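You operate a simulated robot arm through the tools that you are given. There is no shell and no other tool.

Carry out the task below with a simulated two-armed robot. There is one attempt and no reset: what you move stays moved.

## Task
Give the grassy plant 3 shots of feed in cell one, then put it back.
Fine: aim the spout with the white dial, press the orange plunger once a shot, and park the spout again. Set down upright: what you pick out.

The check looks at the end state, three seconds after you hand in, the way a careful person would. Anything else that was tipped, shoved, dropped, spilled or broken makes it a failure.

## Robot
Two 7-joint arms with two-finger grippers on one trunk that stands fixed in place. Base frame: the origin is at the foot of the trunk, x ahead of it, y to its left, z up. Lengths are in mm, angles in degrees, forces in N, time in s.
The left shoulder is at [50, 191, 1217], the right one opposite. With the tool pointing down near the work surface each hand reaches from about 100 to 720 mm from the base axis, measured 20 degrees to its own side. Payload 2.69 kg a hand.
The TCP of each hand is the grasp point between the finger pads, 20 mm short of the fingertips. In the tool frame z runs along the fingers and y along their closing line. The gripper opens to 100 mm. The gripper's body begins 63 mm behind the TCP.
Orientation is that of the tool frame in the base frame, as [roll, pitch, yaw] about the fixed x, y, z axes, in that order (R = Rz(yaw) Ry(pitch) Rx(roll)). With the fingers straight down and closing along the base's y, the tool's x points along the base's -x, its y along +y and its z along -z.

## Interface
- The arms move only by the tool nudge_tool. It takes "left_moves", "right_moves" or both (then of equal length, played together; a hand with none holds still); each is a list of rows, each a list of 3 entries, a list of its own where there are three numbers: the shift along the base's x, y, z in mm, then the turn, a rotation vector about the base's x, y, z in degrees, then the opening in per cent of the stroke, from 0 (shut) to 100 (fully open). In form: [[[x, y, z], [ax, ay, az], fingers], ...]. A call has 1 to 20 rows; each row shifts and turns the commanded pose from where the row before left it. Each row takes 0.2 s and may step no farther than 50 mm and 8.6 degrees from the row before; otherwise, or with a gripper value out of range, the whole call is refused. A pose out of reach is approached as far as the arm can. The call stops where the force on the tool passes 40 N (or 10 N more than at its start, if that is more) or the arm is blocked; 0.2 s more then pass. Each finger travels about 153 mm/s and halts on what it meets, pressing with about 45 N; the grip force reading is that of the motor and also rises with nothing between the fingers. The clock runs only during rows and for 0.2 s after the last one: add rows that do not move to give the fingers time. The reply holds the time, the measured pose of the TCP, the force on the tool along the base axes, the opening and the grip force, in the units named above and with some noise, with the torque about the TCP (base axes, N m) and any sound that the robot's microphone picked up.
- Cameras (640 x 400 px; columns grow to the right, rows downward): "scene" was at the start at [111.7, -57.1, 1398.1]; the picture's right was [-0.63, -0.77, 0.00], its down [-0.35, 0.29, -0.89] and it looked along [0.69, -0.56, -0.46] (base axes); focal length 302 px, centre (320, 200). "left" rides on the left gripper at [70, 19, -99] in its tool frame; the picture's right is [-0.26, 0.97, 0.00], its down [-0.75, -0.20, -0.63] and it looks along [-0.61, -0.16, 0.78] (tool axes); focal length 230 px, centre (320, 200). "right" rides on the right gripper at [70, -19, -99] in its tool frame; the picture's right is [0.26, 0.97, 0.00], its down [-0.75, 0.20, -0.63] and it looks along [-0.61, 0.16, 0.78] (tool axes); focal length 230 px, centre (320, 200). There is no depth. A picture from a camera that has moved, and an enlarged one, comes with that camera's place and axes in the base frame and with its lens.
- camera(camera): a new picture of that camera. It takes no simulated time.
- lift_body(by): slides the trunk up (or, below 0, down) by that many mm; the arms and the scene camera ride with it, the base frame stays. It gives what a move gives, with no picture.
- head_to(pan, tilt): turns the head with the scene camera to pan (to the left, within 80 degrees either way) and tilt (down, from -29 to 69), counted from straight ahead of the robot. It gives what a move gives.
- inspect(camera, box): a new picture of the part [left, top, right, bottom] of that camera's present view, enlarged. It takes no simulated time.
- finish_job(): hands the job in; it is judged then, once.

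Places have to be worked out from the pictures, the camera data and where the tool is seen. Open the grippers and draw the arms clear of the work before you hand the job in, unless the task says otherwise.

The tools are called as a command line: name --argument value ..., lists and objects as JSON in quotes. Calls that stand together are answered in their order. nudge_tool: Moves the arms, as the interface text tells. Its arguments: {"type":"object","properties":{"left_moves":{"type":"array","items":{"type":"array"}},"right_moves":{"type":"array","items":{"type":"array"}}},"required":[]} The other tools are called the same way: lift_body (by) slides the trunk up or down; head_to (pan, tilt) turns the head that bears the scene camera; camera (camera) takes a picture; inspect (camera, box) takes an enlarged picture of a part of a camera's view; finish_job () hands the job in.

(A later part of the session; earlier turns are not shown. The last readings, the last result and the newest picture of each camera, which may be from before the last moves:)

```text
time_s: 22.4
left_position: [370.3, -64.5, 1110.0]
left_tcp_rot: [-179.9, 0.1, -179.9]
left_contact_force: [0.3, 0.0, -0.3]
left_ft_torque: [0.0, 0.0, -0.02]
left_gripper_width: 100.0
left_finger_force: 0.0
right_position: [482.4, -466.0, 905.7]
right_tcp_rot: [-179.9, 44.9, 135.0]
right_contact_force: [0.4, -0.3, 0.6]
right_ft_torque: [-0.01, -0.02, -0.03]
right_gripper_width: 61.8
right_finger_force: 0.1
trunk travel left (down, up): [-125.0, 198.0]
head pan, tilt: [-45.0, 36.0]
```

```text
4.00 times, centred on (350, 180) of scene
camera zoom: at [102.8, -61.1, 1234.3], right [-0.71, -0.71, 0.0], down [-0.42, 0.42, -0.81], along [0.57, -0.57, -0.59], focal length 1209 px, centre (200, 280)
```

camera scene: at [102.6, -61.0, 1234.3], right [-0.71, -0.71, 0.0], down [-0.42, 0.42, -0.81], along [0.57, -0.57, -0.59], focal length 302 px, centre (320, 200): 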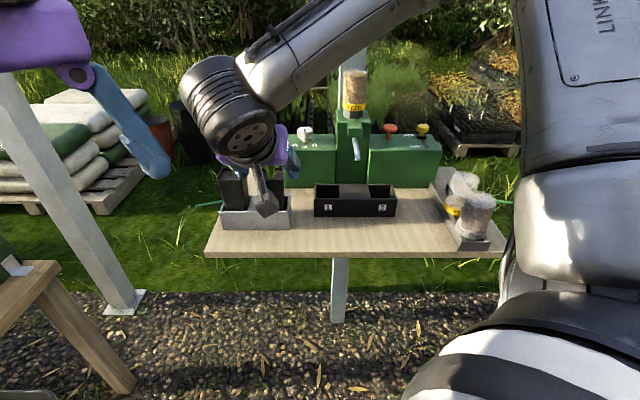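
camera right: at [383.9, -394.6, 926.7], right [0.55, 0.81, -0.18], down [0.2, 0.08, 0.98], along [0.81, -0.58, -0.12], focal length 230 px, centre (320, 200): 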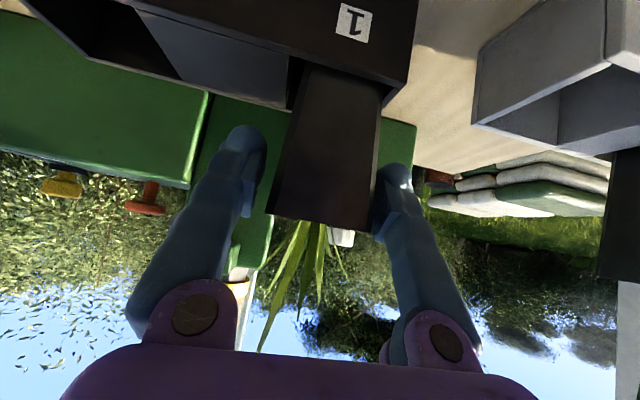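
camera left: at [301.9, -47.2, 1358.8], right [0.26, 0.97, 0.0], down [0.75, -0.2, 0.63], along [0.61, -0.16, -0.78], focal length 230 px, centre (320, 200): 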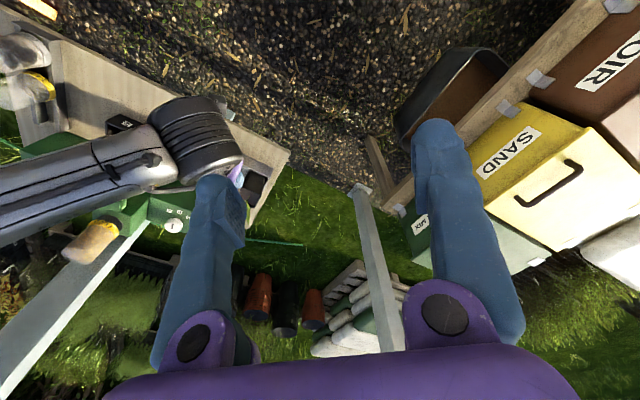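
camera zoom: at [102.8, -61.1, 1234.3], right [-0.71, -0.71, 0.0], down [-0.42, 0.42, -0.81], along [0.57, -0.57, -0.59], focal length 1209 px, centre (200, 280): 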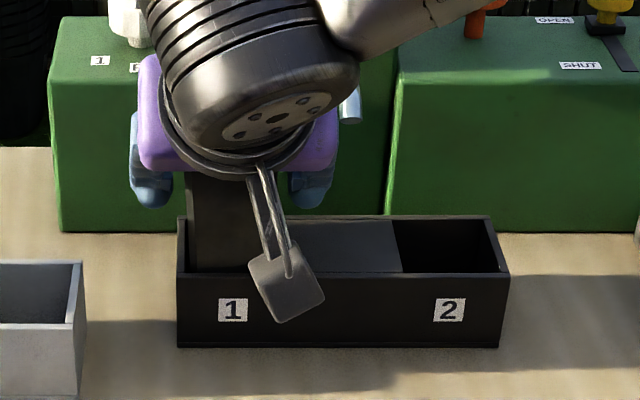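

The pot stands free in cell 1; the re-grasp pose is about (482.5,-466,905.6). I withdraw along the tool axis, rise, and reduce the tilt to 20° ready for the dial.

nudge_tool --right_moves '[[[-8, 8, 11], [0, 0, 0], 62], [[-14, 14, 20], [0, 0, 0], 62], [[-14, 14, 20], [0, 0, 0], 62], [[-14, 14, 20], [0, 0, 0], 62], [[-14, 14, 20], [0, 0, 0], 62], [[0, 0, 25], [4.42, 4.42, 0], 62], [[0, 0, 25], [4.42, 4.42, 0], 62], [[0, 0, 20], [4.42, 4.42, 0], 62], [[0, 0, 0], [4.42, 4.42, 0], 62], [[0, 0, 0], [0, 0, 0], 62]]'

camera --camera "right"

camera --camera "scene"

```text
time_s: 24.6
left_position: [371.6, -64.8, 1110.3]
left_tcp_rot: [-179.9, 0.0, -179.9]
left_contact_force: [-0.4, -0.6, 0.4]
left_ft_torque: [0.01, 0.02, -0.01]
left_gripper_width: 100.2
left_finger_force: 0.0
right_position: [419.4, -401.7, 1066.6]
right_tcp_rot: [179.9, 19.9, 134.9]
right_contact_force: [0.0, 0.9, -0.5]
right_ft_torque: [-0.01, 0.03, -0.02]
right_gripper_width: 62.0
right_finger_force: 0.1
trunk travel left (down, up): [-125.0, 198.0]
head pan, tilt: [-45.0, 36.0]
```

```text
taken
camera right: at [334.7, -345.5, 1136.9], right [0.51, 0.86, -0.09], down [0.49, -0.21, 0.85], along [0.71, -0.48, -0.52], focal length 230 px, centre (320, 200)
```

right: 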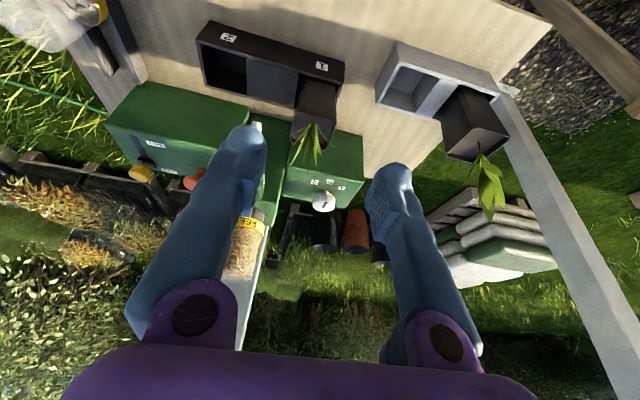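

```text
taken
camera scene: at [102.7, -61.0, 1234.3], right [-0.71, -0.71, 0.0], down [-0.42, 0.42, -0.81], along [0.57, -0.57, -0.59], focal length 302 px, centre (320, 200)
```

scene: 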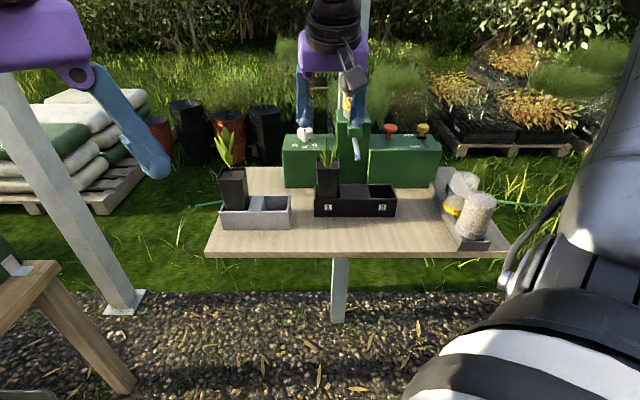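

The pot stands upright in cell 1. I enlarge views to check it and to measure the dial, the plunger and the spout more exactly.

inspect --camera "scene" --box '[270, 100, 390, 220]'

inspect --camera "right" --box '[220, 80, 380, 230]'

inspect --camera "scene" --box '[360, 100, 450, 200]'

```text
3.33 times, centred on (330, 160) of scene
camera zoom: at [102.7, -61.0, 1234.3], right [-0.71, -0.71, 0.0], down [-0.42, 0.42, -0.81], along [0.57, -0.57, -0.59], focal length 1007 px, centre (287, 333)
```

zoom: 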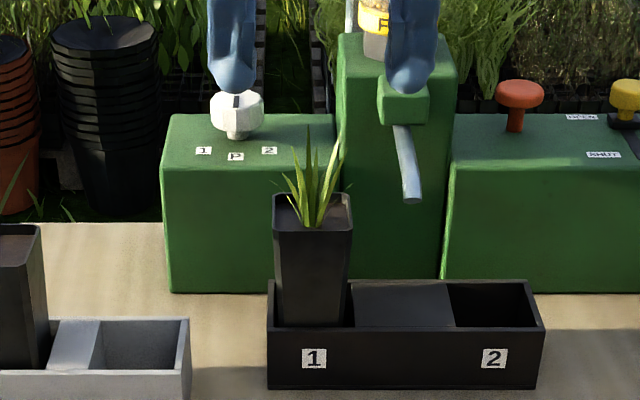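

```text
2.67 times, centred on (300, 155) of right
camera zoom: at [334.7, -345.5, 1136.9], right [0.51, 0.86, -0.09], down [0.49, -0.21, 0.85], along [0.71, -0.48, -0.52], focal length 614 px, centre (373, 320)
```

zoom: 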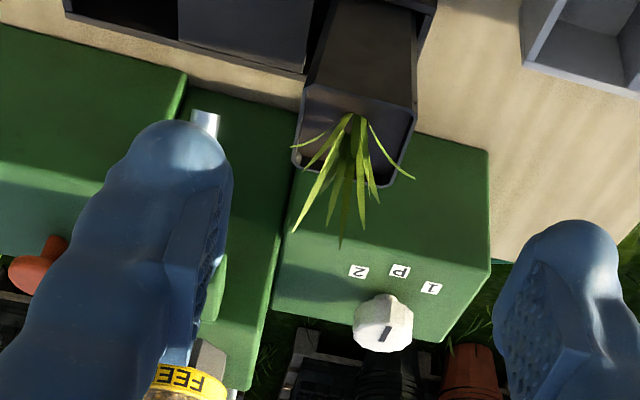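

```text
4.00 times, centred on (405, 150) of scene
camera zoom: at [102.7, -61.0, 1234.3], right [-0.71, -0.71, 0.0], down [-0.42, 0.42, -0.81], along [0.57, -0.57, -0.59], focal length 1209 px, centre (-20, 400)
```

zoom: 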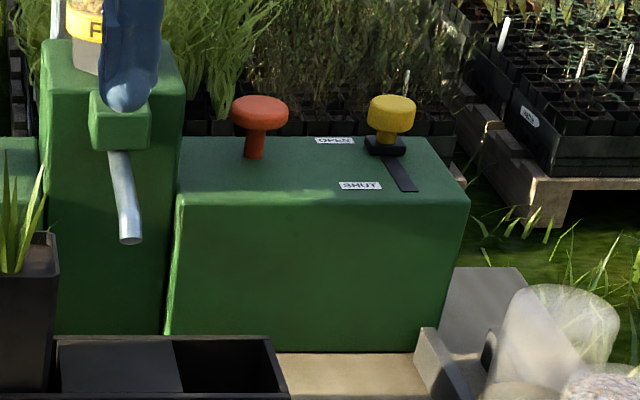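

The dial centre works out at a≈-65.5, b≈812 with its top at z≈941. The plunger is at a≈142–146, b≈823–827 with its top at z≈948. I'll carry the hand high over to the dial, shifting left first to stay clear of the bottle.

nudge_tool --right_moves '[[[18.7, 18.7, 0], [0, 0, 0], 62], [[18.7, 18.7, 0], [0, 0, 0], 62], [[27, -27, 0], [0, 0, 0], 62], [[27, -27, 0], [0, 0, 0], 62], [[27, -27, 0], [0, 0, 0], 62], [[27, -27, 0], [0, 0, 0], 62], [[27, -27, 0], [0, 0, 0], 62], [[28, -28, 0], [0, 0, 0], 62], [[0, 0, 0], [0, 0, 0], 62]]'

camera --camera "right"

camera --camera "scene"

```text
time_s: 26.6
left_position: [371.3, -64.7, 1110.3]
left_tcp_rot: [-179.9, 0.1, -179.9]
left_contact_force: [-0.8, -0.9, 0.0]
left_ft_torque: [0.01, -0.02, 0.03]
left_gripper_width: 100.0
left_finger_force: 0.1
right_position: [617.5, -525.8, 1067.3]
right_tcp_rot: [180.0, 20.0, 135.2]
right_contact_force: [0.6, 0.2, 0.4]
right_ft_torque: [-0.01, 0.0, 0.02]
right_gripper_width: 61.9
right_finger_force: 0.0
trunk travel left (down, up): [-125.0, 198.0]
head pan, tilt: [-45.0, 36.0]
```

```text
taken
camera right: at [532.8, -469.2, 1137.1], right [0.51, 0.86, -0.09], down [0.49, -0.2, 0.85], along [0.71, -0.48, -0.52], focal length 230 px, centre (320, 200)
```

right: 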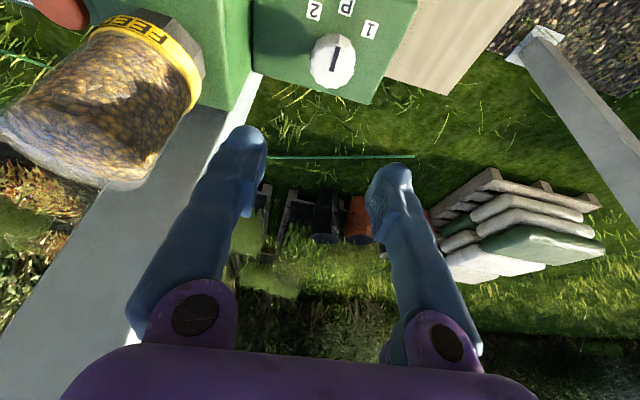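

```text
taken
camera scene: at [102.5, -60.9, 1234.3], right [-0.71, -0.71, 0.0], down [-0.42, 0.42, -0.81], along [0.57, -0.57, -0.59], focal length 302 px, centre (320, 200)
```

scene: 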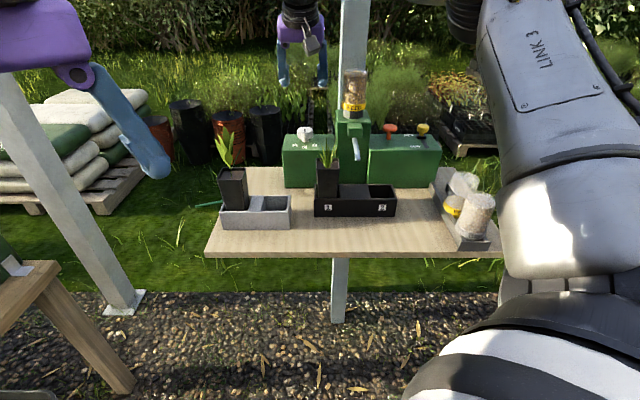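

The hand is above the dial. I enlarge the right view for the dial's exact centre and its mark.

inspect --camera "right" --box '[270, 0, 400, 110]'

inspect --camera "scene" --box '[270, 110, 350, 180]'

```text
3.64 times, centred on (335, 55) of right
camera zoom: at [532.8, -469.2, 1137.1], right [0.51, 0.86, -0.09], down [0.49, -0.2, 0.85], along [0.71, -0.48, -0.52], focal length 837 px, centre (266, 727)
```

zoom: 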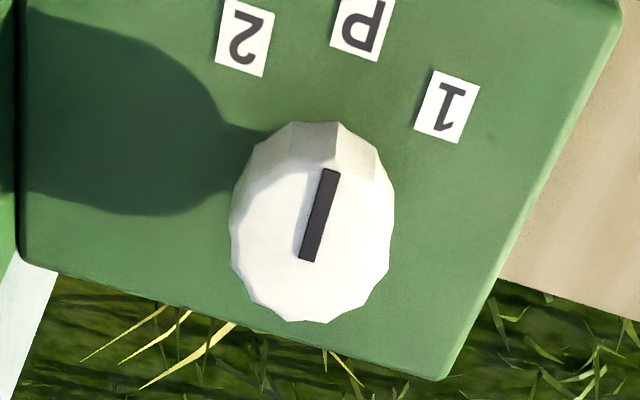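

```text
5.71 times, centred on (310, 145) of scene
camera zoom: at [102.5, -60.9, 1234.3], right [-0.71, -0.71, 0.0], down [-0.42, 0.42, -0.81], along [0.57, -0.57, -0.59], focal length 1727 px, centre (377, 514)
```

zoom: 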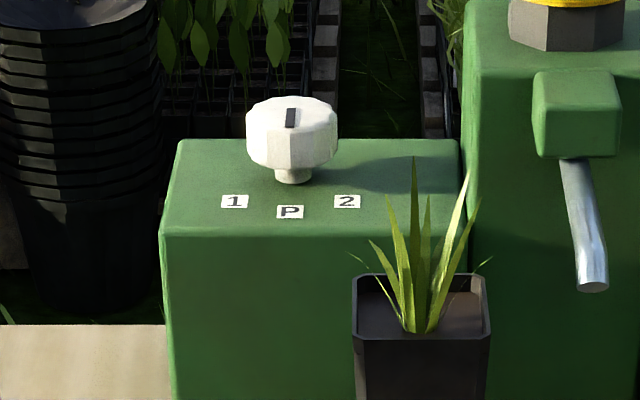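

The dial's top centre is at a≈-64, b≈812. The labels 1 and 2 sit at about ±45° from P, and the mark points at P. I lower the open fingers around the dial, stopping about 15 mm above grip height to check.

nudge_tool --right_moves '[[[2, -2, -30], [0, 0, 0], 62], [[0, 0, -30], [0, 0, 0], 62], [[0, 0, -30], [0, 0, 0], 62], [[0, 0, -20], [0, 0, 0], 62], [[0, 0, 0], [0, 0, 0], 62]]'

camera --camera "right"

inspect --camera "scene" --box '[260, 80, 400, 200]'

```text
time_s: 27.9
left_position: [371.2, -64.6, 1110.5]
left_tcp_rot: [-179.9, 0.0, -179.9]
left_contact_force: [0.0, -0.7, -0.5]
left_ft_torque: [-0.01, 0.02, 0.03]
left_gripper_width: 100.1
left_finger_force: 0.1
right_position: [620.9, -529.6, 957.0]
right_tcp_rot: [-179.9, 20.0, 135.1]
right_contact_force: [0.4, -0.5, 0.6]
right_ft_torque: [0.01, -0.02, -0.02]
right_gripper_width: 61.9
right_finger_force: 0.0
trunk travel left (down, up): [-125.0, 198.0]
head pan, tilt: [-45.0, 36.0]
```

```text
taken
camera right: at [536.2, -472.4, 1026.7], right [0.51, 0.85, -0.09], down [0.49, -0.2, 0.85], along [0.71, -0.48, -0.52], focal length 230 px, centre (320, 200)
```

right: 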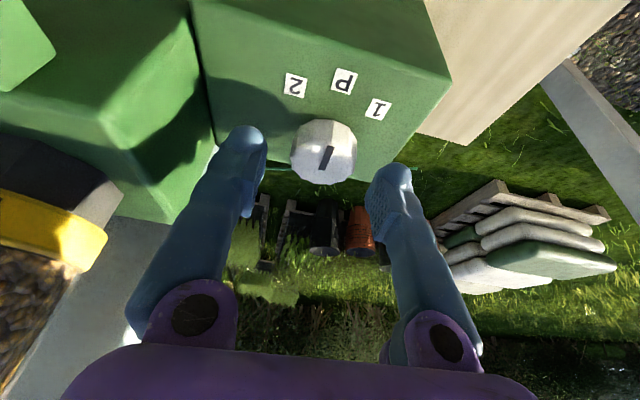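

```text
3.33 times, centred on (330, 140) of scene
camera zoom: at [102.7, -61.0, 1234.3], right [-0.71, -0.71, 0.0], down [-0.42, 0.42, -0.81], along [0.57, -0.57, -0.59], focal length 1007 px, centre (287, 400)
```

zoom: 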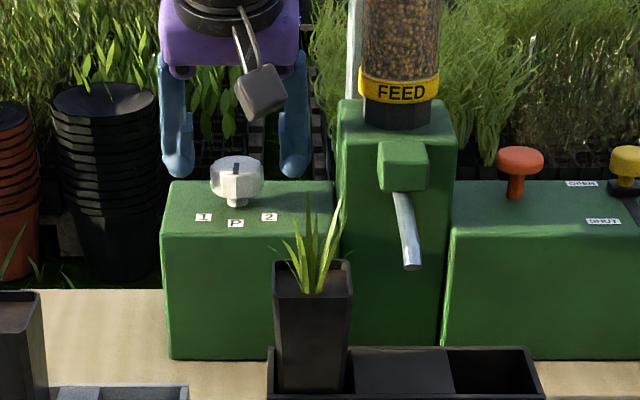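

The fingers flank the dial symmetrically. I lower the last 15 mm to z≈942, which keeps the tips above the box top at 912, and then close on the dial.

nudge_tool --right_moves '[[[0, 0, -8], [0, 0, 0], 62], [[-0.5, 0.5, -7], [0, 0, 0], 62], [[0, 0, 0], [0, 0, 0], 52], [[0, 0, 0], [0, 0, 0], 44], [[0, 0, 0], [0, 0, 0], 36], [[0, 0, 0], [0, 0, 0], 30], [[0, 0, 0], [0, 0, 0], 30]]'

camera --camera "right"

inspect --camera "scene" --box '[260, 80, 400, 200]'

```text
time_s: 29.4
left_position: [371.8, -65.3, 1110.5]
left_tcp_rot: [-179.9, -0.1, -179.8]
left_contact_force: [-0.6, 0.9, -0.8]
left_ft_torque: [0.02, 0.01, 0.0]
left_gripper_width: 99.8
left_finger_force: 0.1
right_position: [621.4, -527.9, 941.0]
right_tcp_rot: [179.9, 20.1, 135.0]
right_contact_force: [0.0, 1.0, -2.4]
right_ft_torque: [-0.04, -0.06, -0.05]
right_gripper_width: 36.8
right_finger_force: 45.1
trunk travel left (down, up): [-125.0, 198.0]
head pan, tilt: [-45.0, 36.0]
```

```text
taken
camera right: at [536.0, -471.5, 1011.5], right [0.51, 0.85, -0.09], down [0.49, -0.2, 0.85], along [0.71, -0.48, -0.52], focal length 230 px, centre (320, 200)
```

right: 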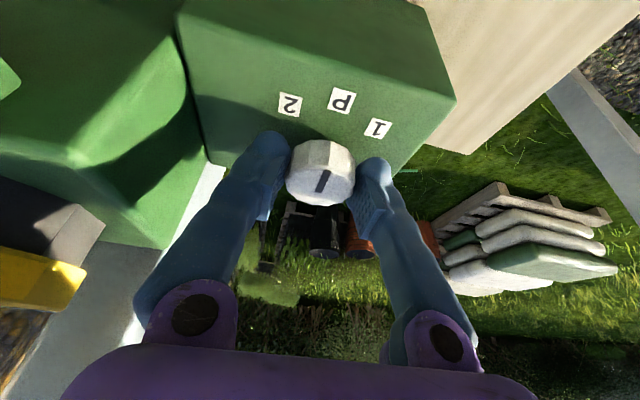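

```text
3.33 times, centred on (330, 140) of scene
camera zoom: at [102.9, -61.1, 1234.2], right [-0.71, -0.71, 0.0], down [-0.42, 0.42, -0.81], along [0.57, -0.57, -0.59], focal length 1007 px, centre (287, 400)
```

zoom: 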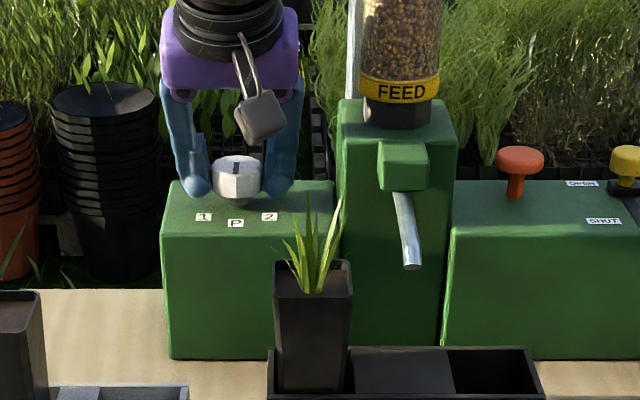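

The dial is gripped at 36.8 mm with no side load. I turn it clockwise (seen from above) towards 1, half the angle first.

nudge_tool --right_moves '[[[0, 0, 0], [0, 0, -5], 30], [[0, 0, 0], [0, 0, -5], 30], [[0, 0, 0], [0, 0, -5], 30], [[0, 0, 0], [0, 0, -5], 30], [[0, 0, 0], [0, 0, 0], 30]]'

camera --camera "right"

inspect --camera "scene" --box '[260, 80, 400, 200]'

```text
time_s: 30.6
left_position: [371.3, -63.7, 1110.1]
left_tcp_rot: [-179.8, -0.1, -179.9]
left_contact_force: [-0.8, -0.5, -0.2]
left_ft_torque: [-0.01, -0.01, 0.03]
left_gripper_width: 100.1
left_finger_force: 0.0
right_position: [620.9, -527.8, 941.4]
right_tcp_rot: [179.9, 20.0, 115.0]
right_contact_force: [3.8, 7.1, -1.8]
right_ft_torque: [0.42, -0.08, 0.06]
right_gripper_width: 36.6
right_finger_force: 44.7
trunk travel left (down, up): [-125.0, 198.0]
head pan, tilt: [-45.0, 36.0]
```

```text
taken
camera right: at [561.2, -445.9, 1011.5], right [0.77, 0.63, -0.09], down [0.39, -0.36, 0.85], along [0.5, -0.69, -0.52], focal length 230 px, centre (320, 200)
```

right: 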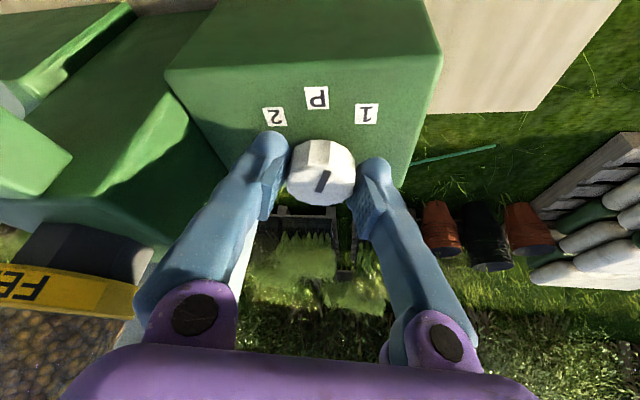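

```text
3.33 times, centred on (330, 140) of scene
camera zoom: at [103.4, -60.5, 1234.2], right [-0.71, -0.71, 0.0], down [-0.42, 0.42, -0.81], along [0.57, -0.57, -0.59], focal length 1007 px, centre (287, 400)
```

zoom: 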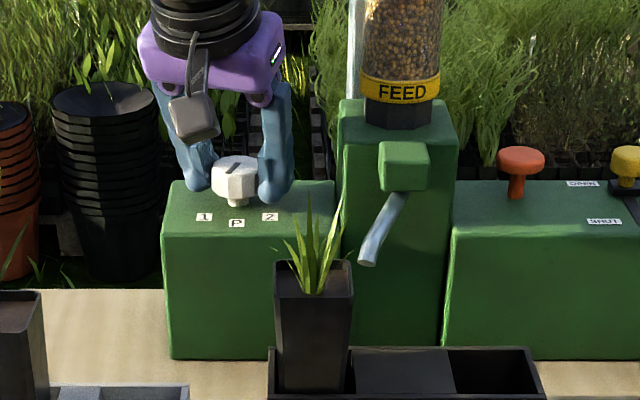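

The dial turns and the spout is swinging towards cell 1. I continue the other 25° to the "1" label.

nudge_tool --right_moves '[[[0, 0, 0], [0, 0, -5], 30], [[0, 0, 0], [0, 0, -5], 30], [[0, 0, 0], [0, 0, -5], 30], [[0, 0, 0], [0, 0, -5], 30], [[0, 0, 0], [0, 0, -5], 30], [[0, 0, 0], [0, 0, 0], 30]]'

inspect --camera "right" --box '[220, 50, 440, 230]'

inspect --camera "scene" --box '[260, 80, 400, 200]'

```text
time_s: 32.0
left_position: [372.0, -64.7, 1109.7]
left_tcp_rot: [-180.0, 0.0, -179.9]
left_contact_force: [0.0, 0.4, 0.0]
left_ft_torque: [-0.02, 0.01, -0.01]
left_gripper_width: 99.8
left_finger_force: 0.1
right_position: [622.0, -527.8, 941.6]
right_tcp_rot: [179.9, 20.0, 90.1]
right_contact_force: [18.0, 8.9, 1.5]
right_ft_torque: [0.16, -0.25, 0.03]
right_gripper_width: 36.8
right_finger_force: 44.8
trunk travel left (down, up): [-125.0, 198.0]
head pan, tilt: [-45.0, 36.0]
```

```text
2.22 times, centred on (330, 140) of right
camera zoom: at [602.3, -428.4, 1011.3], right [0.97, 0.24, -0.09], down [0.2, -0.49, 0.85], along [0.16, -0.84, -0.52], focal length 511 px, centre (298, 333)
```

zoom: 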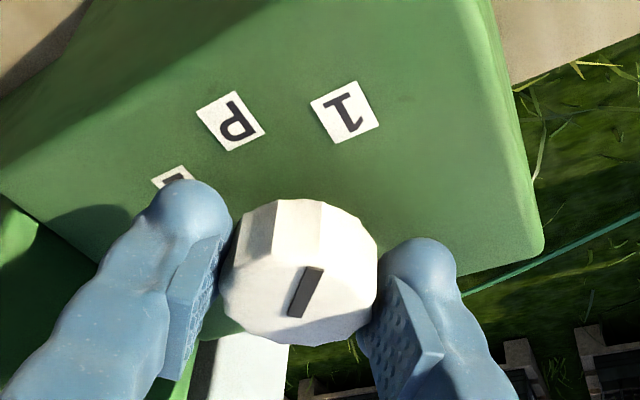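

```text
3.33 times, centred on (330, 140) of scene
camera zoom: at [104.3, -60.0, 1234.2], right [-0.71, -0.71, 0.0], down [-0.42, 0.41, -0.81], along [0.57, -0.57, -0.59], focal length 1007 px, centre (287, 400)
```

zoom: 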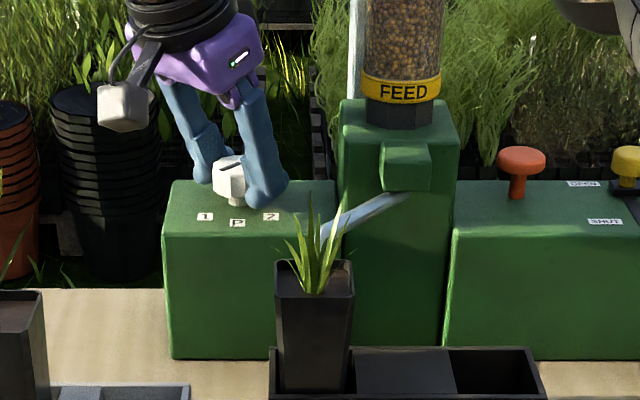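

The mark now points exactly along the direction to "1", and the spout lies over the pot in cell 1. I release the dial and lift straight up.

nudge_tool --right_moves '[[[0, 0, 0], [0, 0, 0], 45], [[0, 0, 0], [0, 0, 0], 62], [[0, 0, 0], [0, 0, 0], 62], [[0, 0, 10], [0, 0, 0], 62], [[0, 0, 20], [0, 0, 0], 62], [[0, 0, 30], [0, 0, 0], 62], [[0, 0, 30], [0, 0, 0], 62], [[0, 0, 35], [0, 0, 0], 62], [[0, 0, 0], [0, 0, 0], 62]]'

inspect --camera "scene" --box '[260, 80, 400, 200]'

camera --camera "right"

```text
time_s: 34.0
left_position: [371.0, -64.9, 1110.7]
left_tcp_rot: [-179.9, -0.1, -179.8]
left_contact_force: [0.9, 0.3, -0.8]
left_ft_torque: [0.04, 0.06, 0.0]
left_gripper_width: 99.9
left_finger_force: 0.1
right_position: [620.0, -530.2, 1067.7]
right_tcp_rot: [-180.0, 20.0, 90.0]
right_contact_force: [-0.5, -0.6, -0.5]
right_ft_torque: [0.0, 0.01, 0.0]
right_gripper_width: 61.7
right_finger_force: 0.0
trunk travel left (down, up): [-125.0, 198.0]
head pan, tilt: [-45.0, 36.0]
```

```text
3.33 times, centred on (330, 140) of scene
camera zoom: at [102.7, -61.1, 1234.3], right [-0.71, -0.71, 0.0], down [-0.42, 0.42, -0.81], along [0.57, -0.57, -0.59], focal length 1007 px, centre (287, 400)
```

zoom: 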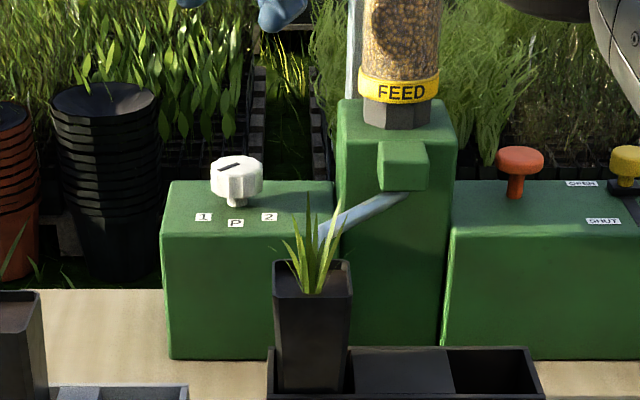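

```text
taken
camera right: at [600.0, -431.7, 1137.4], right [0.97, 0.24, -0.09], down [0.2, -0.49, 0.85], along [0.16, -0.84, -0.52], focal length 230 px, centre (320, 200)
```

right: 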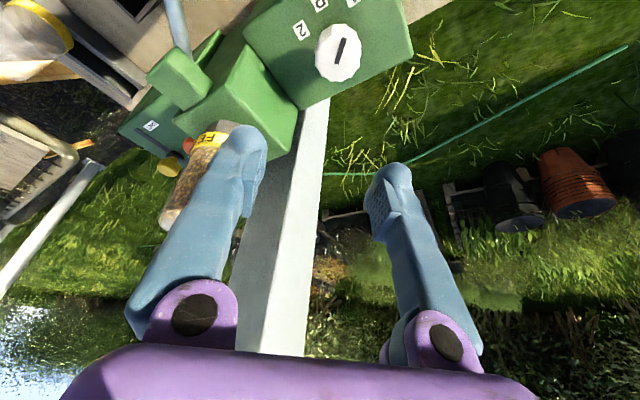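

I check the dial mark and spout closely now that the dial is free.

inspect --camera "right" --box '[280, 0, 400, 100]'

inspect --camera "scene" --box '[300, 110, 380, 190]'

```text
4.00 times, centred on (340, 50) of right
camera zoom: at [600.0, -431.7, 1137.4], right [0.97, 0.24, -0.09], down [0.2, -0.49, 0.85], along [0.16, -0.84, -0.52], focal length 920 px, centre (240, 800)
```

zoom: 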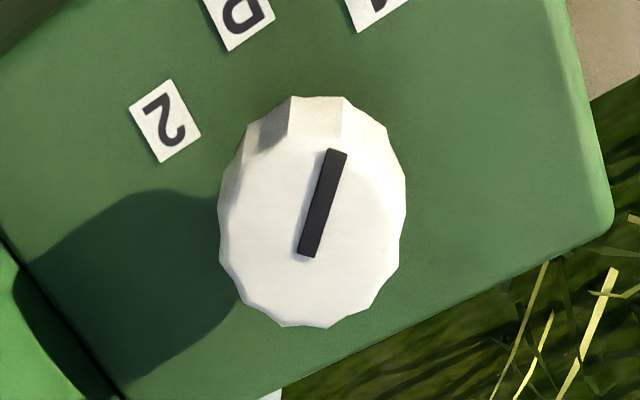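

```text
5.00 times, centred on (340, 150) of scene
camera zoom: at [102.7, -61.1, 1234.3], right [-0.71, -0.71, 0.0], down [-0.42, 0.42, -0.81], along [0.57, -0.57, -0.59], focal length 1511 px, centre (220, 450)
```

zoom: 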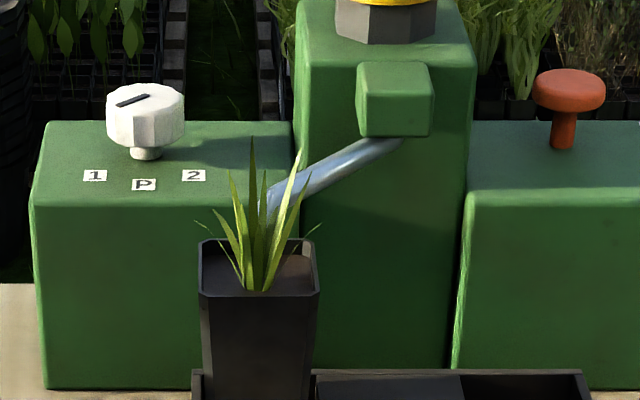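

I want a second view of the spout tip to be sure where it points, so I take the left camera picture.

camera --camera "left"

inspect --camera "left" --box '[40, 40, 260, 240]'

```text
taken
camera left: at [301.4, -47.0, 1209.0], right [0.26, 0.97, 0.0], down [0.75, -0.2, 0.63], along [0.61, -0.16, -0.78], focal length 230 px, centre (320, 200)
```

left: 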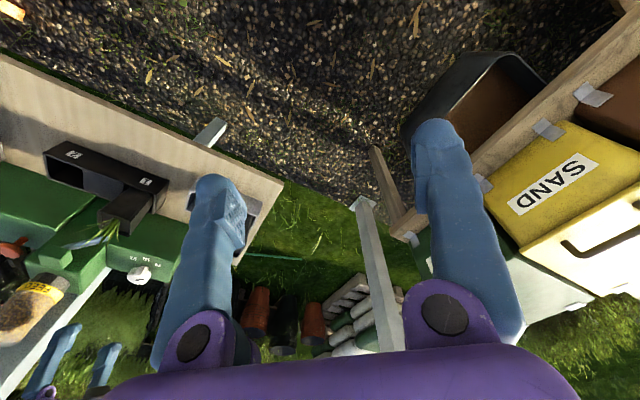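

```text
2.00 times, centred on (150, 140) of left
camera zoom: at [301.4, -47.0, 1209.0], right [0.26, 0.97, 0.0], down [0.75, -0.2, 0.63], along [0.61, -0.16, -0.78], focal length 460 px, centre (660, 320)
```

zoom: 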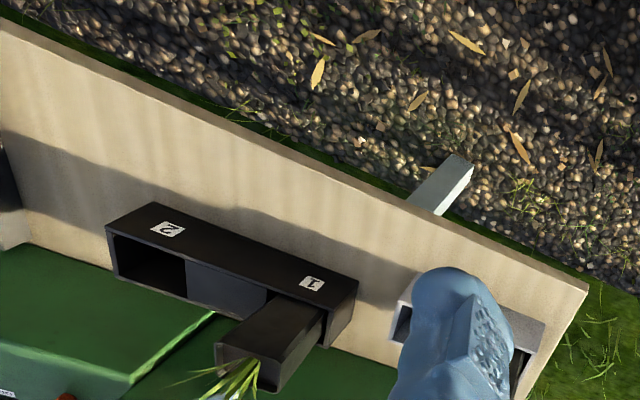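

The grass and spout are lower in that picture; I zoom there.

inspect --camera "left" --box '[20, 180, 180, 300]'

```text
3.33 times, centred on (100, 240) of left
camera zoom: at [301.4, -47.0, 1209.0], right [0.26, 0.97, 0.0], down [0.75, -0.2, 0.63], along [0.61, -0.16, -0.78], focal length 767 px, centre (1053, 67)
```

zoom: 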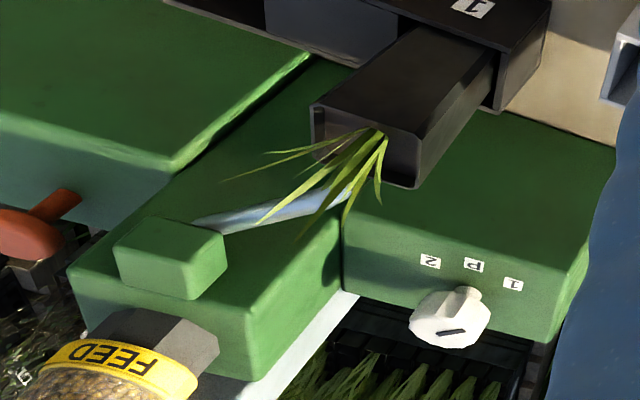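

The two rays put the spout tip near a≈-8, b≈711, z≈931, close to the pot's back rim. I want to see from above whether it really points into the pot. I bring the hand back in front (turning it straight again) to look down at the pot and spout.

nudge_tool --right_moves '[[[-25, 25, 0], [0, 0, 0], 62], [[-25, 25, 0], [0, 0, 0], 62], [[-18.5, 18.5, 0], [0, 0, 7.5], 62], [[-18.5, 18.5, 0], [0, 0, 7.5], 62], [[-18.5, 18.5, 0], [0, 0, 7.5], 62], [[-18.5, 18.5, 0], [0, 0, 7.5], 62], [[-18.5, 18.5, 0], [0, 0, 7.5], 62], [[-18.5, 18.5, 0], [0, 0, 7.5], 62], [[-18, -18, 10], [0, 0, 0], 62], [[-18, -18, 10], [0, 0, 0], 62], [[0, 0, 0], [0, 0, 0], 62]]'

camera --camera "right"

inspect --camera "right" --box '[220, 60, 380, 220]'

```text
time_s: 36.5
left_position: [370.2, -65.2, 1110.1]
left_tcp_rot: [-179.9, 0.0, -179.8]
left_contact_force: [-0.7, 0.2, 0.2]
left_ft_torque: [-0.01, 0.01, -0.02]
left_gripper_width: 100.2
left_finger_force: 0.0
right_position: [423.6, -404.2, 1086.7]
right_tcp_rot: [180.0, 20.0, 135.1]
right_contact_force: [-0.8, 0.4, -0.9]
right_ft_torque: [0.0, 0.02, 0.02]
right_gripper_width: 61.9
right_finger_force: 0.0
trunk travel left (down, up): [-125.0, 198.0]
head pan, tilt: [-45.0, 36.0]
```

```text
taken
camera right: at [339.7, -346.8, 1156.9], right [0.51, 0.85, -0.09], down [0.49, -0.2, 0.85], along [0.71, -0.48, -0.52], focal length 230 px, centre (320, 200)
```

right: 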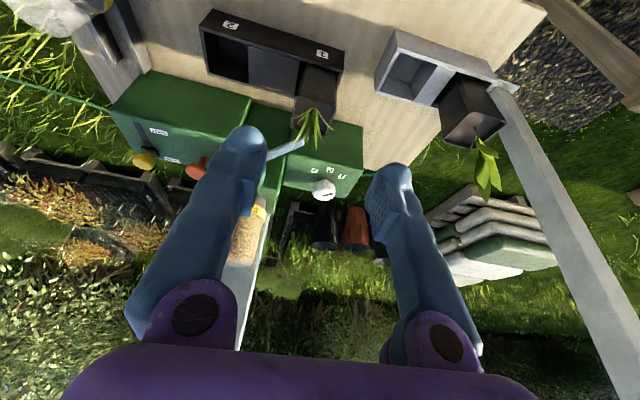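

```text
2.50 times, centred on (300, 140) of right
camera zoom: at [339.7, -346.8, 1156.9], right [0.51, 0.85, -0.09], down [0.49, -0.2, 0.85], along [0.71, -0.48, -0.52], focal length 575 px, centre (370, 350)
```

zoom: 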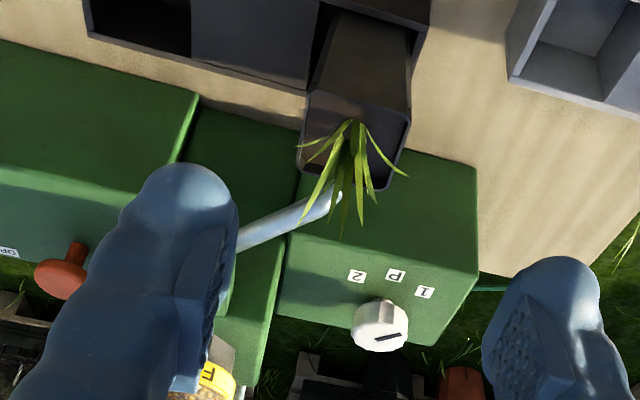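

From here the tip looks to be at, or just behind, the pot's back rim, and my estimates disagree by about 15 mm. I tilt the hand the other way so its camera looks almost straight down on the pot and spout.

nudge_tool --right_moves '[[[5, -5, 10], [5.05, 5.05, 0], 62], [[5, -5, 10], [5.05, 5.05, 0], 62], [[10, -10, 0], [5.05, 5.05, 0], 62], [[10, -10, 0], [5.05, 5.05, 0], 62], [[10, -10, 0], [5.05, 5.05, 0], 62], [[10, -10, 0], [5.05, 5.05, 0], 62], [[10, -10, 0], [5.05, 5.05, 0], 62], [[10, -10, 0], [0, 0, 0], 62], [[0, 0, 0], [0, 0, 0], 62]]'

camera --camera "right"

camera --camera "scene"

```text
time_s: 38.5
left_position: [371.1, -65.1, 1110.3]
left_tcp_rot: [-179.9, 0.1, -180.0]
left_contact_force: [0.5, 0.1, -0.1]
left_ft_torque: [-0.03, -0.01, 0.01]
left_gripper_width: 100.3
left_finger_force: 0.1
right_position: [483.2, -465.6, 1095.3]
right_tcp_rot: [179.8, -29.7, 135.2]
right_contact_force: [0.3, 0.6, 1.1]
right_ft_torque: [-0.03, 0.0, 0.01]
right_gripper_width: 62.3
right_finger_force: 0.0
right hand out of reach, approached as far as the arm can: row 7, 8
trunk travel left (down, up): [-125.0, 198.0]
head pan, tilt: [-45.0, 36.0]
```

```text
taken
camera right: at [461.2, -470.3, 1216.6], right [0.52, 0.84, 0.13], down [0.82, -0.54, 0.17], along [0.22, 0.02, -0.98], focal length 230 px, centre (320, 200)
```

right: 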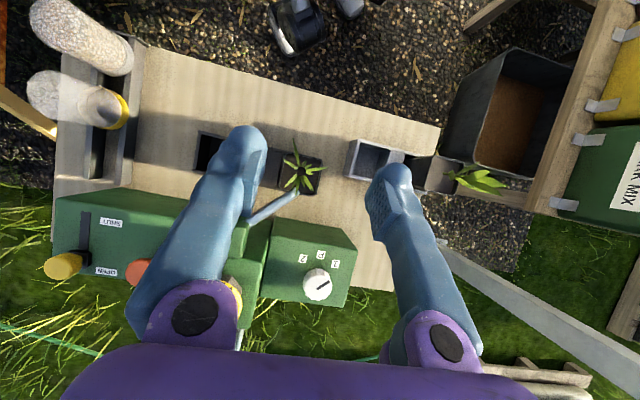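

```text
taken
camera scene: at [102.7, -60.7, 1234.3], right [-0.71, -0.71, 0.0], down [-0.42, 0.42, -0.81], along [0.57, -0.57, -0.59], focal length 302 px, centre (320, 200)
```

scene: 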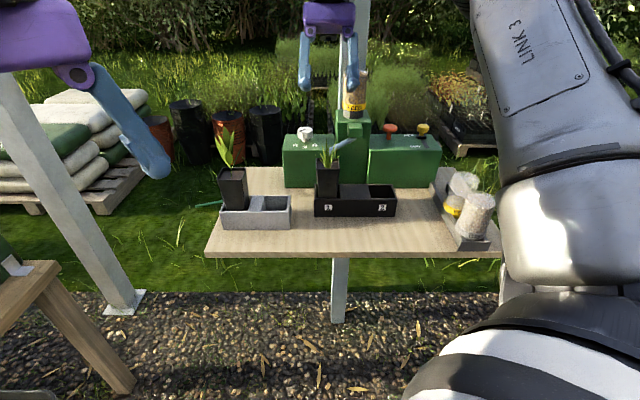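

Now the camera looks straight down. I enlarge the pot, spout and dial.

inspect --camera "right" --box '[230, 120, 370, 240]'

inspect --camera "right" --box '[250, 130, 350, 210]'

```text
3.33 times, centred on (300, 180) of right
camera zoom: at [461.2, -470.3, 1216.6], right [0.52, 0.84, 0.13], down [0.82, -0.54, 0.17], along [0.22, 0.02, -0.98], focal length 767 px, centre (387, 267)
```

zoom: 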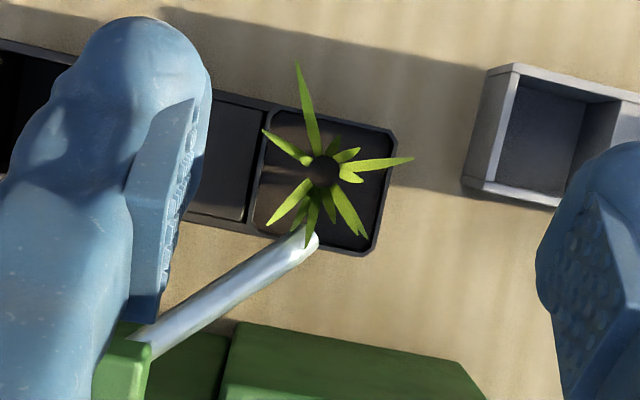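

```text
5.00 times, centred on (300, 170) of right
camera zoom: at [461.2, -470.3, 1216.6], right [0.52, 0.84, 0.13], down [0.82, -0.54, 0.17], along [0.22, 0.02, -0.98], focal length 1150 px, centre (420, 350)
```

zoom: 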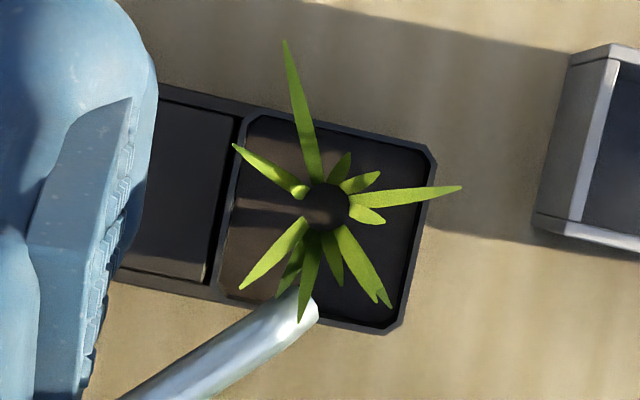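

From straight above, the spout tip lies inside the pot's rim at its back edge, so position 1 does feed the pot. Next is the plunger at about a≈145, b≈823, top z≈947. I go round the bottle in front, with the fingers shut and the tilt back to about 20°.

nudge_tool --right_moves '[[[-19, -13, -3], [-5.05, -5.05, 0], 62], [[-19, -13, -3], [-5.05, -5.05, 0], 40], [[-19, -13, -3], [-5.05, -5.05, 0], 20], [[-19, -13, -3], [-5.05, -5.05, 0], 0], [[-19, -13, -3], [-5.05, -5.05, 0], 0], [[-19, -13, -3], [-5.05, -5.05, 0], 0], [[-19, -13, -3], [-5.05, -5.05, 0], 0], [[0, 0, 0], [0, 0, 0], 0]]'

camera --camera "right"

camera --camera "scene"

```text
time_s: 40.2
left_position: [372.6, -66.5, 1110.0]
left_tcp_rot: [-179.8, -0.1, -179.9]
left_contact_force: [0.1, -0.8, -0.1]
left_ft_torque: [0.02, -0.01, 0.02]
left_gripper_width: 100.1
left_finger_force: 0.1
right_position: [349.6, -555.9, 1073.9]
right_tcp_rot: [-180.0, 20.1, 134.9]
right_contact_force: [0.2, 0.5, -0.2]
right_ft_torque: [0.0, -0.02, -0.01]
right_gripper_width: 0.1
right_finger_force: 29.6
trunk travel left (down, up): [-125.0, 198.0]
head pan, tilt: [-45.0, 36.0]
```

```text
taken
camera right: at [265.9, -499.4, 1143.3], right [0.51, 0.85, -0.09], down [0.49, -0.2, 0.85], along [0.71, -0.48, -0.52], focal length 230 px, centre (320, 200)
```

right: 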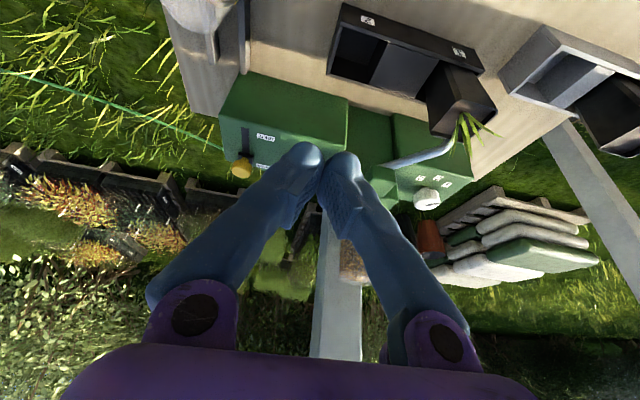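

```text
taken
camera scene: at [102.9, -61.1, 1234.2], right [-0.71, -0.71, 0.0], down [-0.42, 0.42, -0.81], along [0.57, -0.57, -0.59], focal length 302 px, centre (320, 200)
```

scene: 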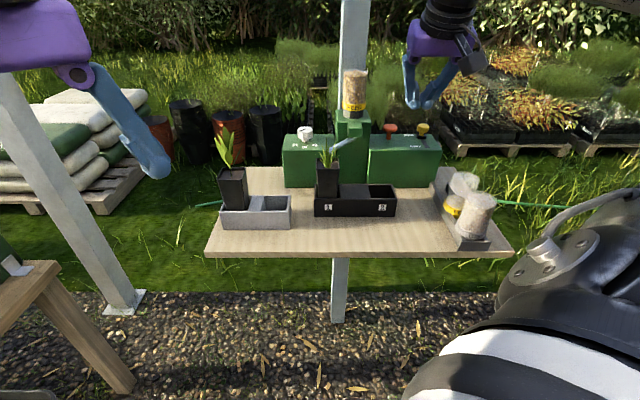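

I'm in front of the plunger's column at a≈146, z≈1074. I advance over the plunger, still high, and check the alignment.

nudge_tool --right_moves '[[[26.2, -25.8, -4], [0, 0, 0], 0], [[26.2, -25.8, -4], [0, 0, 0], 0], [[26.2, -25.8, -4], [0, 0, 0], 0], [[26.2, -25.8, -4], [0, 0, 0], 0], [[26.2, -25.8, -4], [0, 0, 0], 0], [[0, 0, 0], [0, 0, 0], 0]]'

camera --camera "right"

inspect --camera "scene" --box '[330, 60, 470, 180]'

```text
time_s: 41.6
left_position: [371.9, -64.2, 1110.5]
left_tcp_rot: [-179.9, 0.0, -179.9]
left_contact_force: [-1.0, -0.1, -0.9]
left_ft_torque: [0.01, -0.01, -0.01]
left_gripper_width: 99.9
left_finger_force: 0.1
right_position: [481.1, -685.2, 1053.4]
right_tcp_rot: [179.8, 20.1, 135.0]
right_contact_force: [-0.6, 0.3, -0.6]
right_ft_torque: [0.0, 0.0, 0.01]
right_gripper_width: 0.1
right_finger_force: 30.0
trunk travel left (down, up): [-125.0, 198.0]
head pan, tilt: [-45.0, 36.0]
```

```text
taken
camera right: at [397.0, -628.2, 1123.0], right [0.51, 0.86, -0.09], down [0.49, -0.2, 0.85], along [0.71, -0.48, -0.52], focal length 230 px, centre (320, 200)
```

right: 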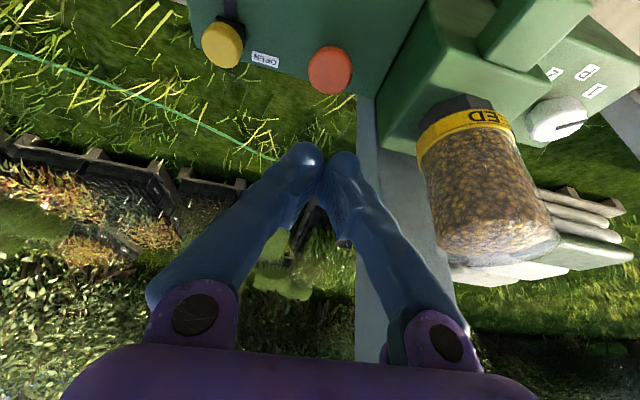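

```text
3.33 times, centred on (400, 120) of scene
camera zoom: at [102.6, -60.9, 1234.3], right [-0.71, -0.71, 0.0], down [-0.42, 0.42, -0.81], along [0.57, -0.57, -0.59], focal length 1007 px, centre (53, 467)
```

zoom: 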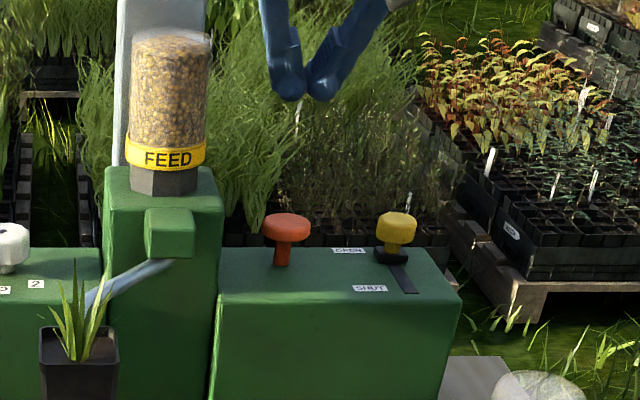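

The plunger's centre comes out at about (a 146, b 822) and the TCP is at (144, 825), so I shift 1.5 mm right and lower to about 12 mm above the plunger head.

nudge_tool --right_moves '[[[-1, -1, -25], [0, 0, 0], 0], [[0, 0, -25], [0, 0, 0], 0], [[0, 0, -20], [0, 0, 0], 0], [[0, 0, 0], [0, 0, 0], 0]]'

camera --camera "right"

inspect --camera "scene" --box '[330, 60, 470, 180]'

```text
time_s: 42.6
left_position: [370.7, -64.0, 1109.2]
left_tcp_rot: [-179.9, 0.1, -179.9]
left_contact_force: [-0.7, -0.1, -0.7]
left_ft_torque: [0.0, -0.01, -0.06]
left_gripper_width: 99.9
left_finger_force: 0.1
right_position: [480.4, -685.5, 983.5]
right_tcp_rot: [-180.0, 20.0, 135.1]
right_contact_force: [0.5, -0.2, -0.7]
right_ft_torque: [-0.01, -0.02, 0.01]
right_gripper_width: 0.2
right_finger_force: 29.9
trunk travel left (down, up): [-125.0, 198.0]
head pan, tilt: [-45.0, 36.0]
```

```text
taken
camera right: at [396.4, -629.0, 1054.1], right [0.51, 0.85, -0.09], down [0.49, -0.2, 0.85], along [0.71, -0.48, -0.52], focal length 230 px, centre (320, 200)
```

right: 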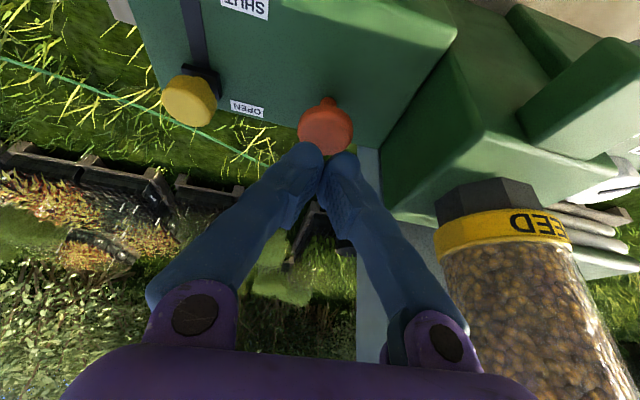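

```text
3.33 times, centred on (400, 120) of scene
camera zoom: at [102.7, -61.0, 1234.3], right [-0.71, -0.71, 0.0], down [-0.42, 0.42, -0.81], along [0.57, -0.57, -0.59], focal length 1007 px, centre (53, 467)
```

zoom: 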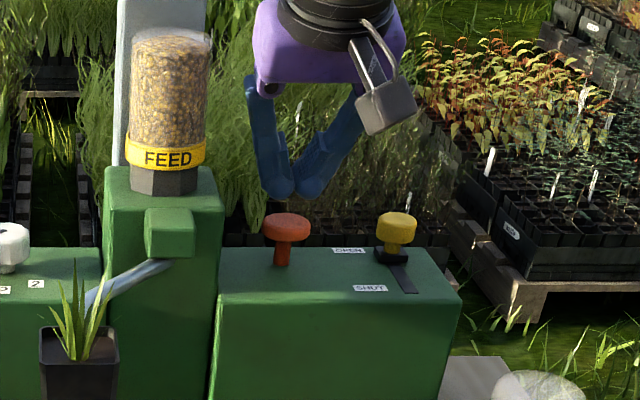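

The closed fingertips are centred about 12 mm above the plunger head. I lower to touch it.

nudge_tool --right_moves '[[[0, 0, -5], [0, 0, 0], 0], [[0, 0, -5], [0, 0, 0], 0], [[0, 0, 0], [0, 0, 0], 0]]'

inspect --camera "scene" --box '[360, 90, 430, 150]'

```text
time_s: 43.5
left_position: [371.2, -65.9, 1110.6]
left_tcp_rot: [-180.0, 0.1, -179.9]
left_contact_force: [0.7, 0.3, 0.7]
left_ft_torque: [0.03, 0.01, -0.02]
left_gripper_width: 99.8
left_finger_force: 0.0
right_position: [480.7, -686.4, 973.2]
right_tcp_rot: [179.9, 20.0, 135.0]
right_contact_force: [-0.7, 0.4, -0.6]
right_ft_torque: [0.0, 0.02, -0.02]
right_gripper_width: 0.4
right_finger_force: 29.3
trunk travel left (down, up): [-125.0, 198.0]
head pan, tilt: [-45.0, 36.0]
```

```text
6.67 times, centred on (395, 120) of scene
camera zoom: at [102.8, -61.1, 1234.3], right [-0.71, -0.71, 0.0], down [-0.42, 0.42, -0.81], along [0.57, -0.57, -0.59], focal length 2014 px, centre (-180, 733)
```

zoom: 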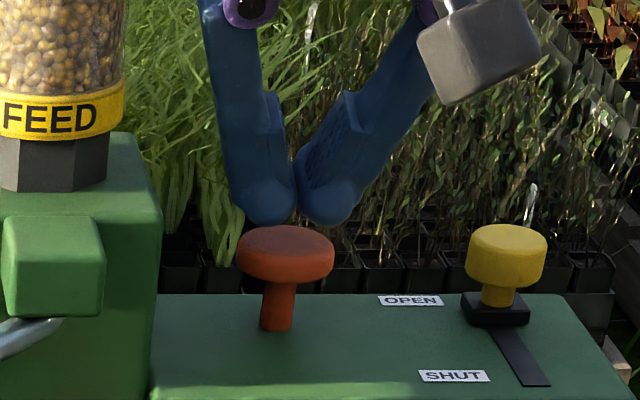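

The tips are just at the head. I press down in 3 mm steps and watch the force and any sound.

nudge_tool --right_moves '[[[0, 0, -3], [0, 0, 0], 0], [[0, 0, -3], [0, 0, 0], 0], [[0, 0, 0], [0, 0, 0], 0]]'

inspect --camera "scene" --box '[360, 90, 430, 150]'

```text
time_s: 44.2
left_position: [371.2, -64.6, 1109.7]
left_tcp_rot: [-179.9, 0.0, -179.9]
left_contact_force: [1.1, -1.0, 0.6]
left_ft_torque: [0.06, -0.01, -0.01]
left_gripper_width: 100.1
left_finger_force: 0.0
right_position: [479.8, -686.5, 967.8]
right_tcp_rot: [179.9, 20.0, 135.0]
right_contact_force: [-0.1, 0.0, -0.2]
right_ft_torque: [-0.02, 0.01, 0.06]
right_gripper_width: 0.3
right_finger_force: 29.5
trunk travel left (down, up): [-125.0, 198.0]
head pan, tilt: [-45.0, 36.0]
```

```text
6.67 times, centred on (395, 120) of scene
camera zoom: at [102.8, -61.1, 1234.3], right [-0.71, -0.71, 0.0], down [-0.42, 0.42, -0.81], along [0.57, -0.57, -0.59], focal length 2014 px, centre (-180, 733)
```

zoom: 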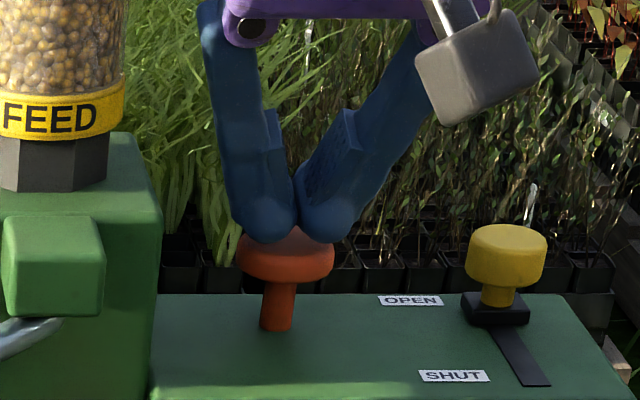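

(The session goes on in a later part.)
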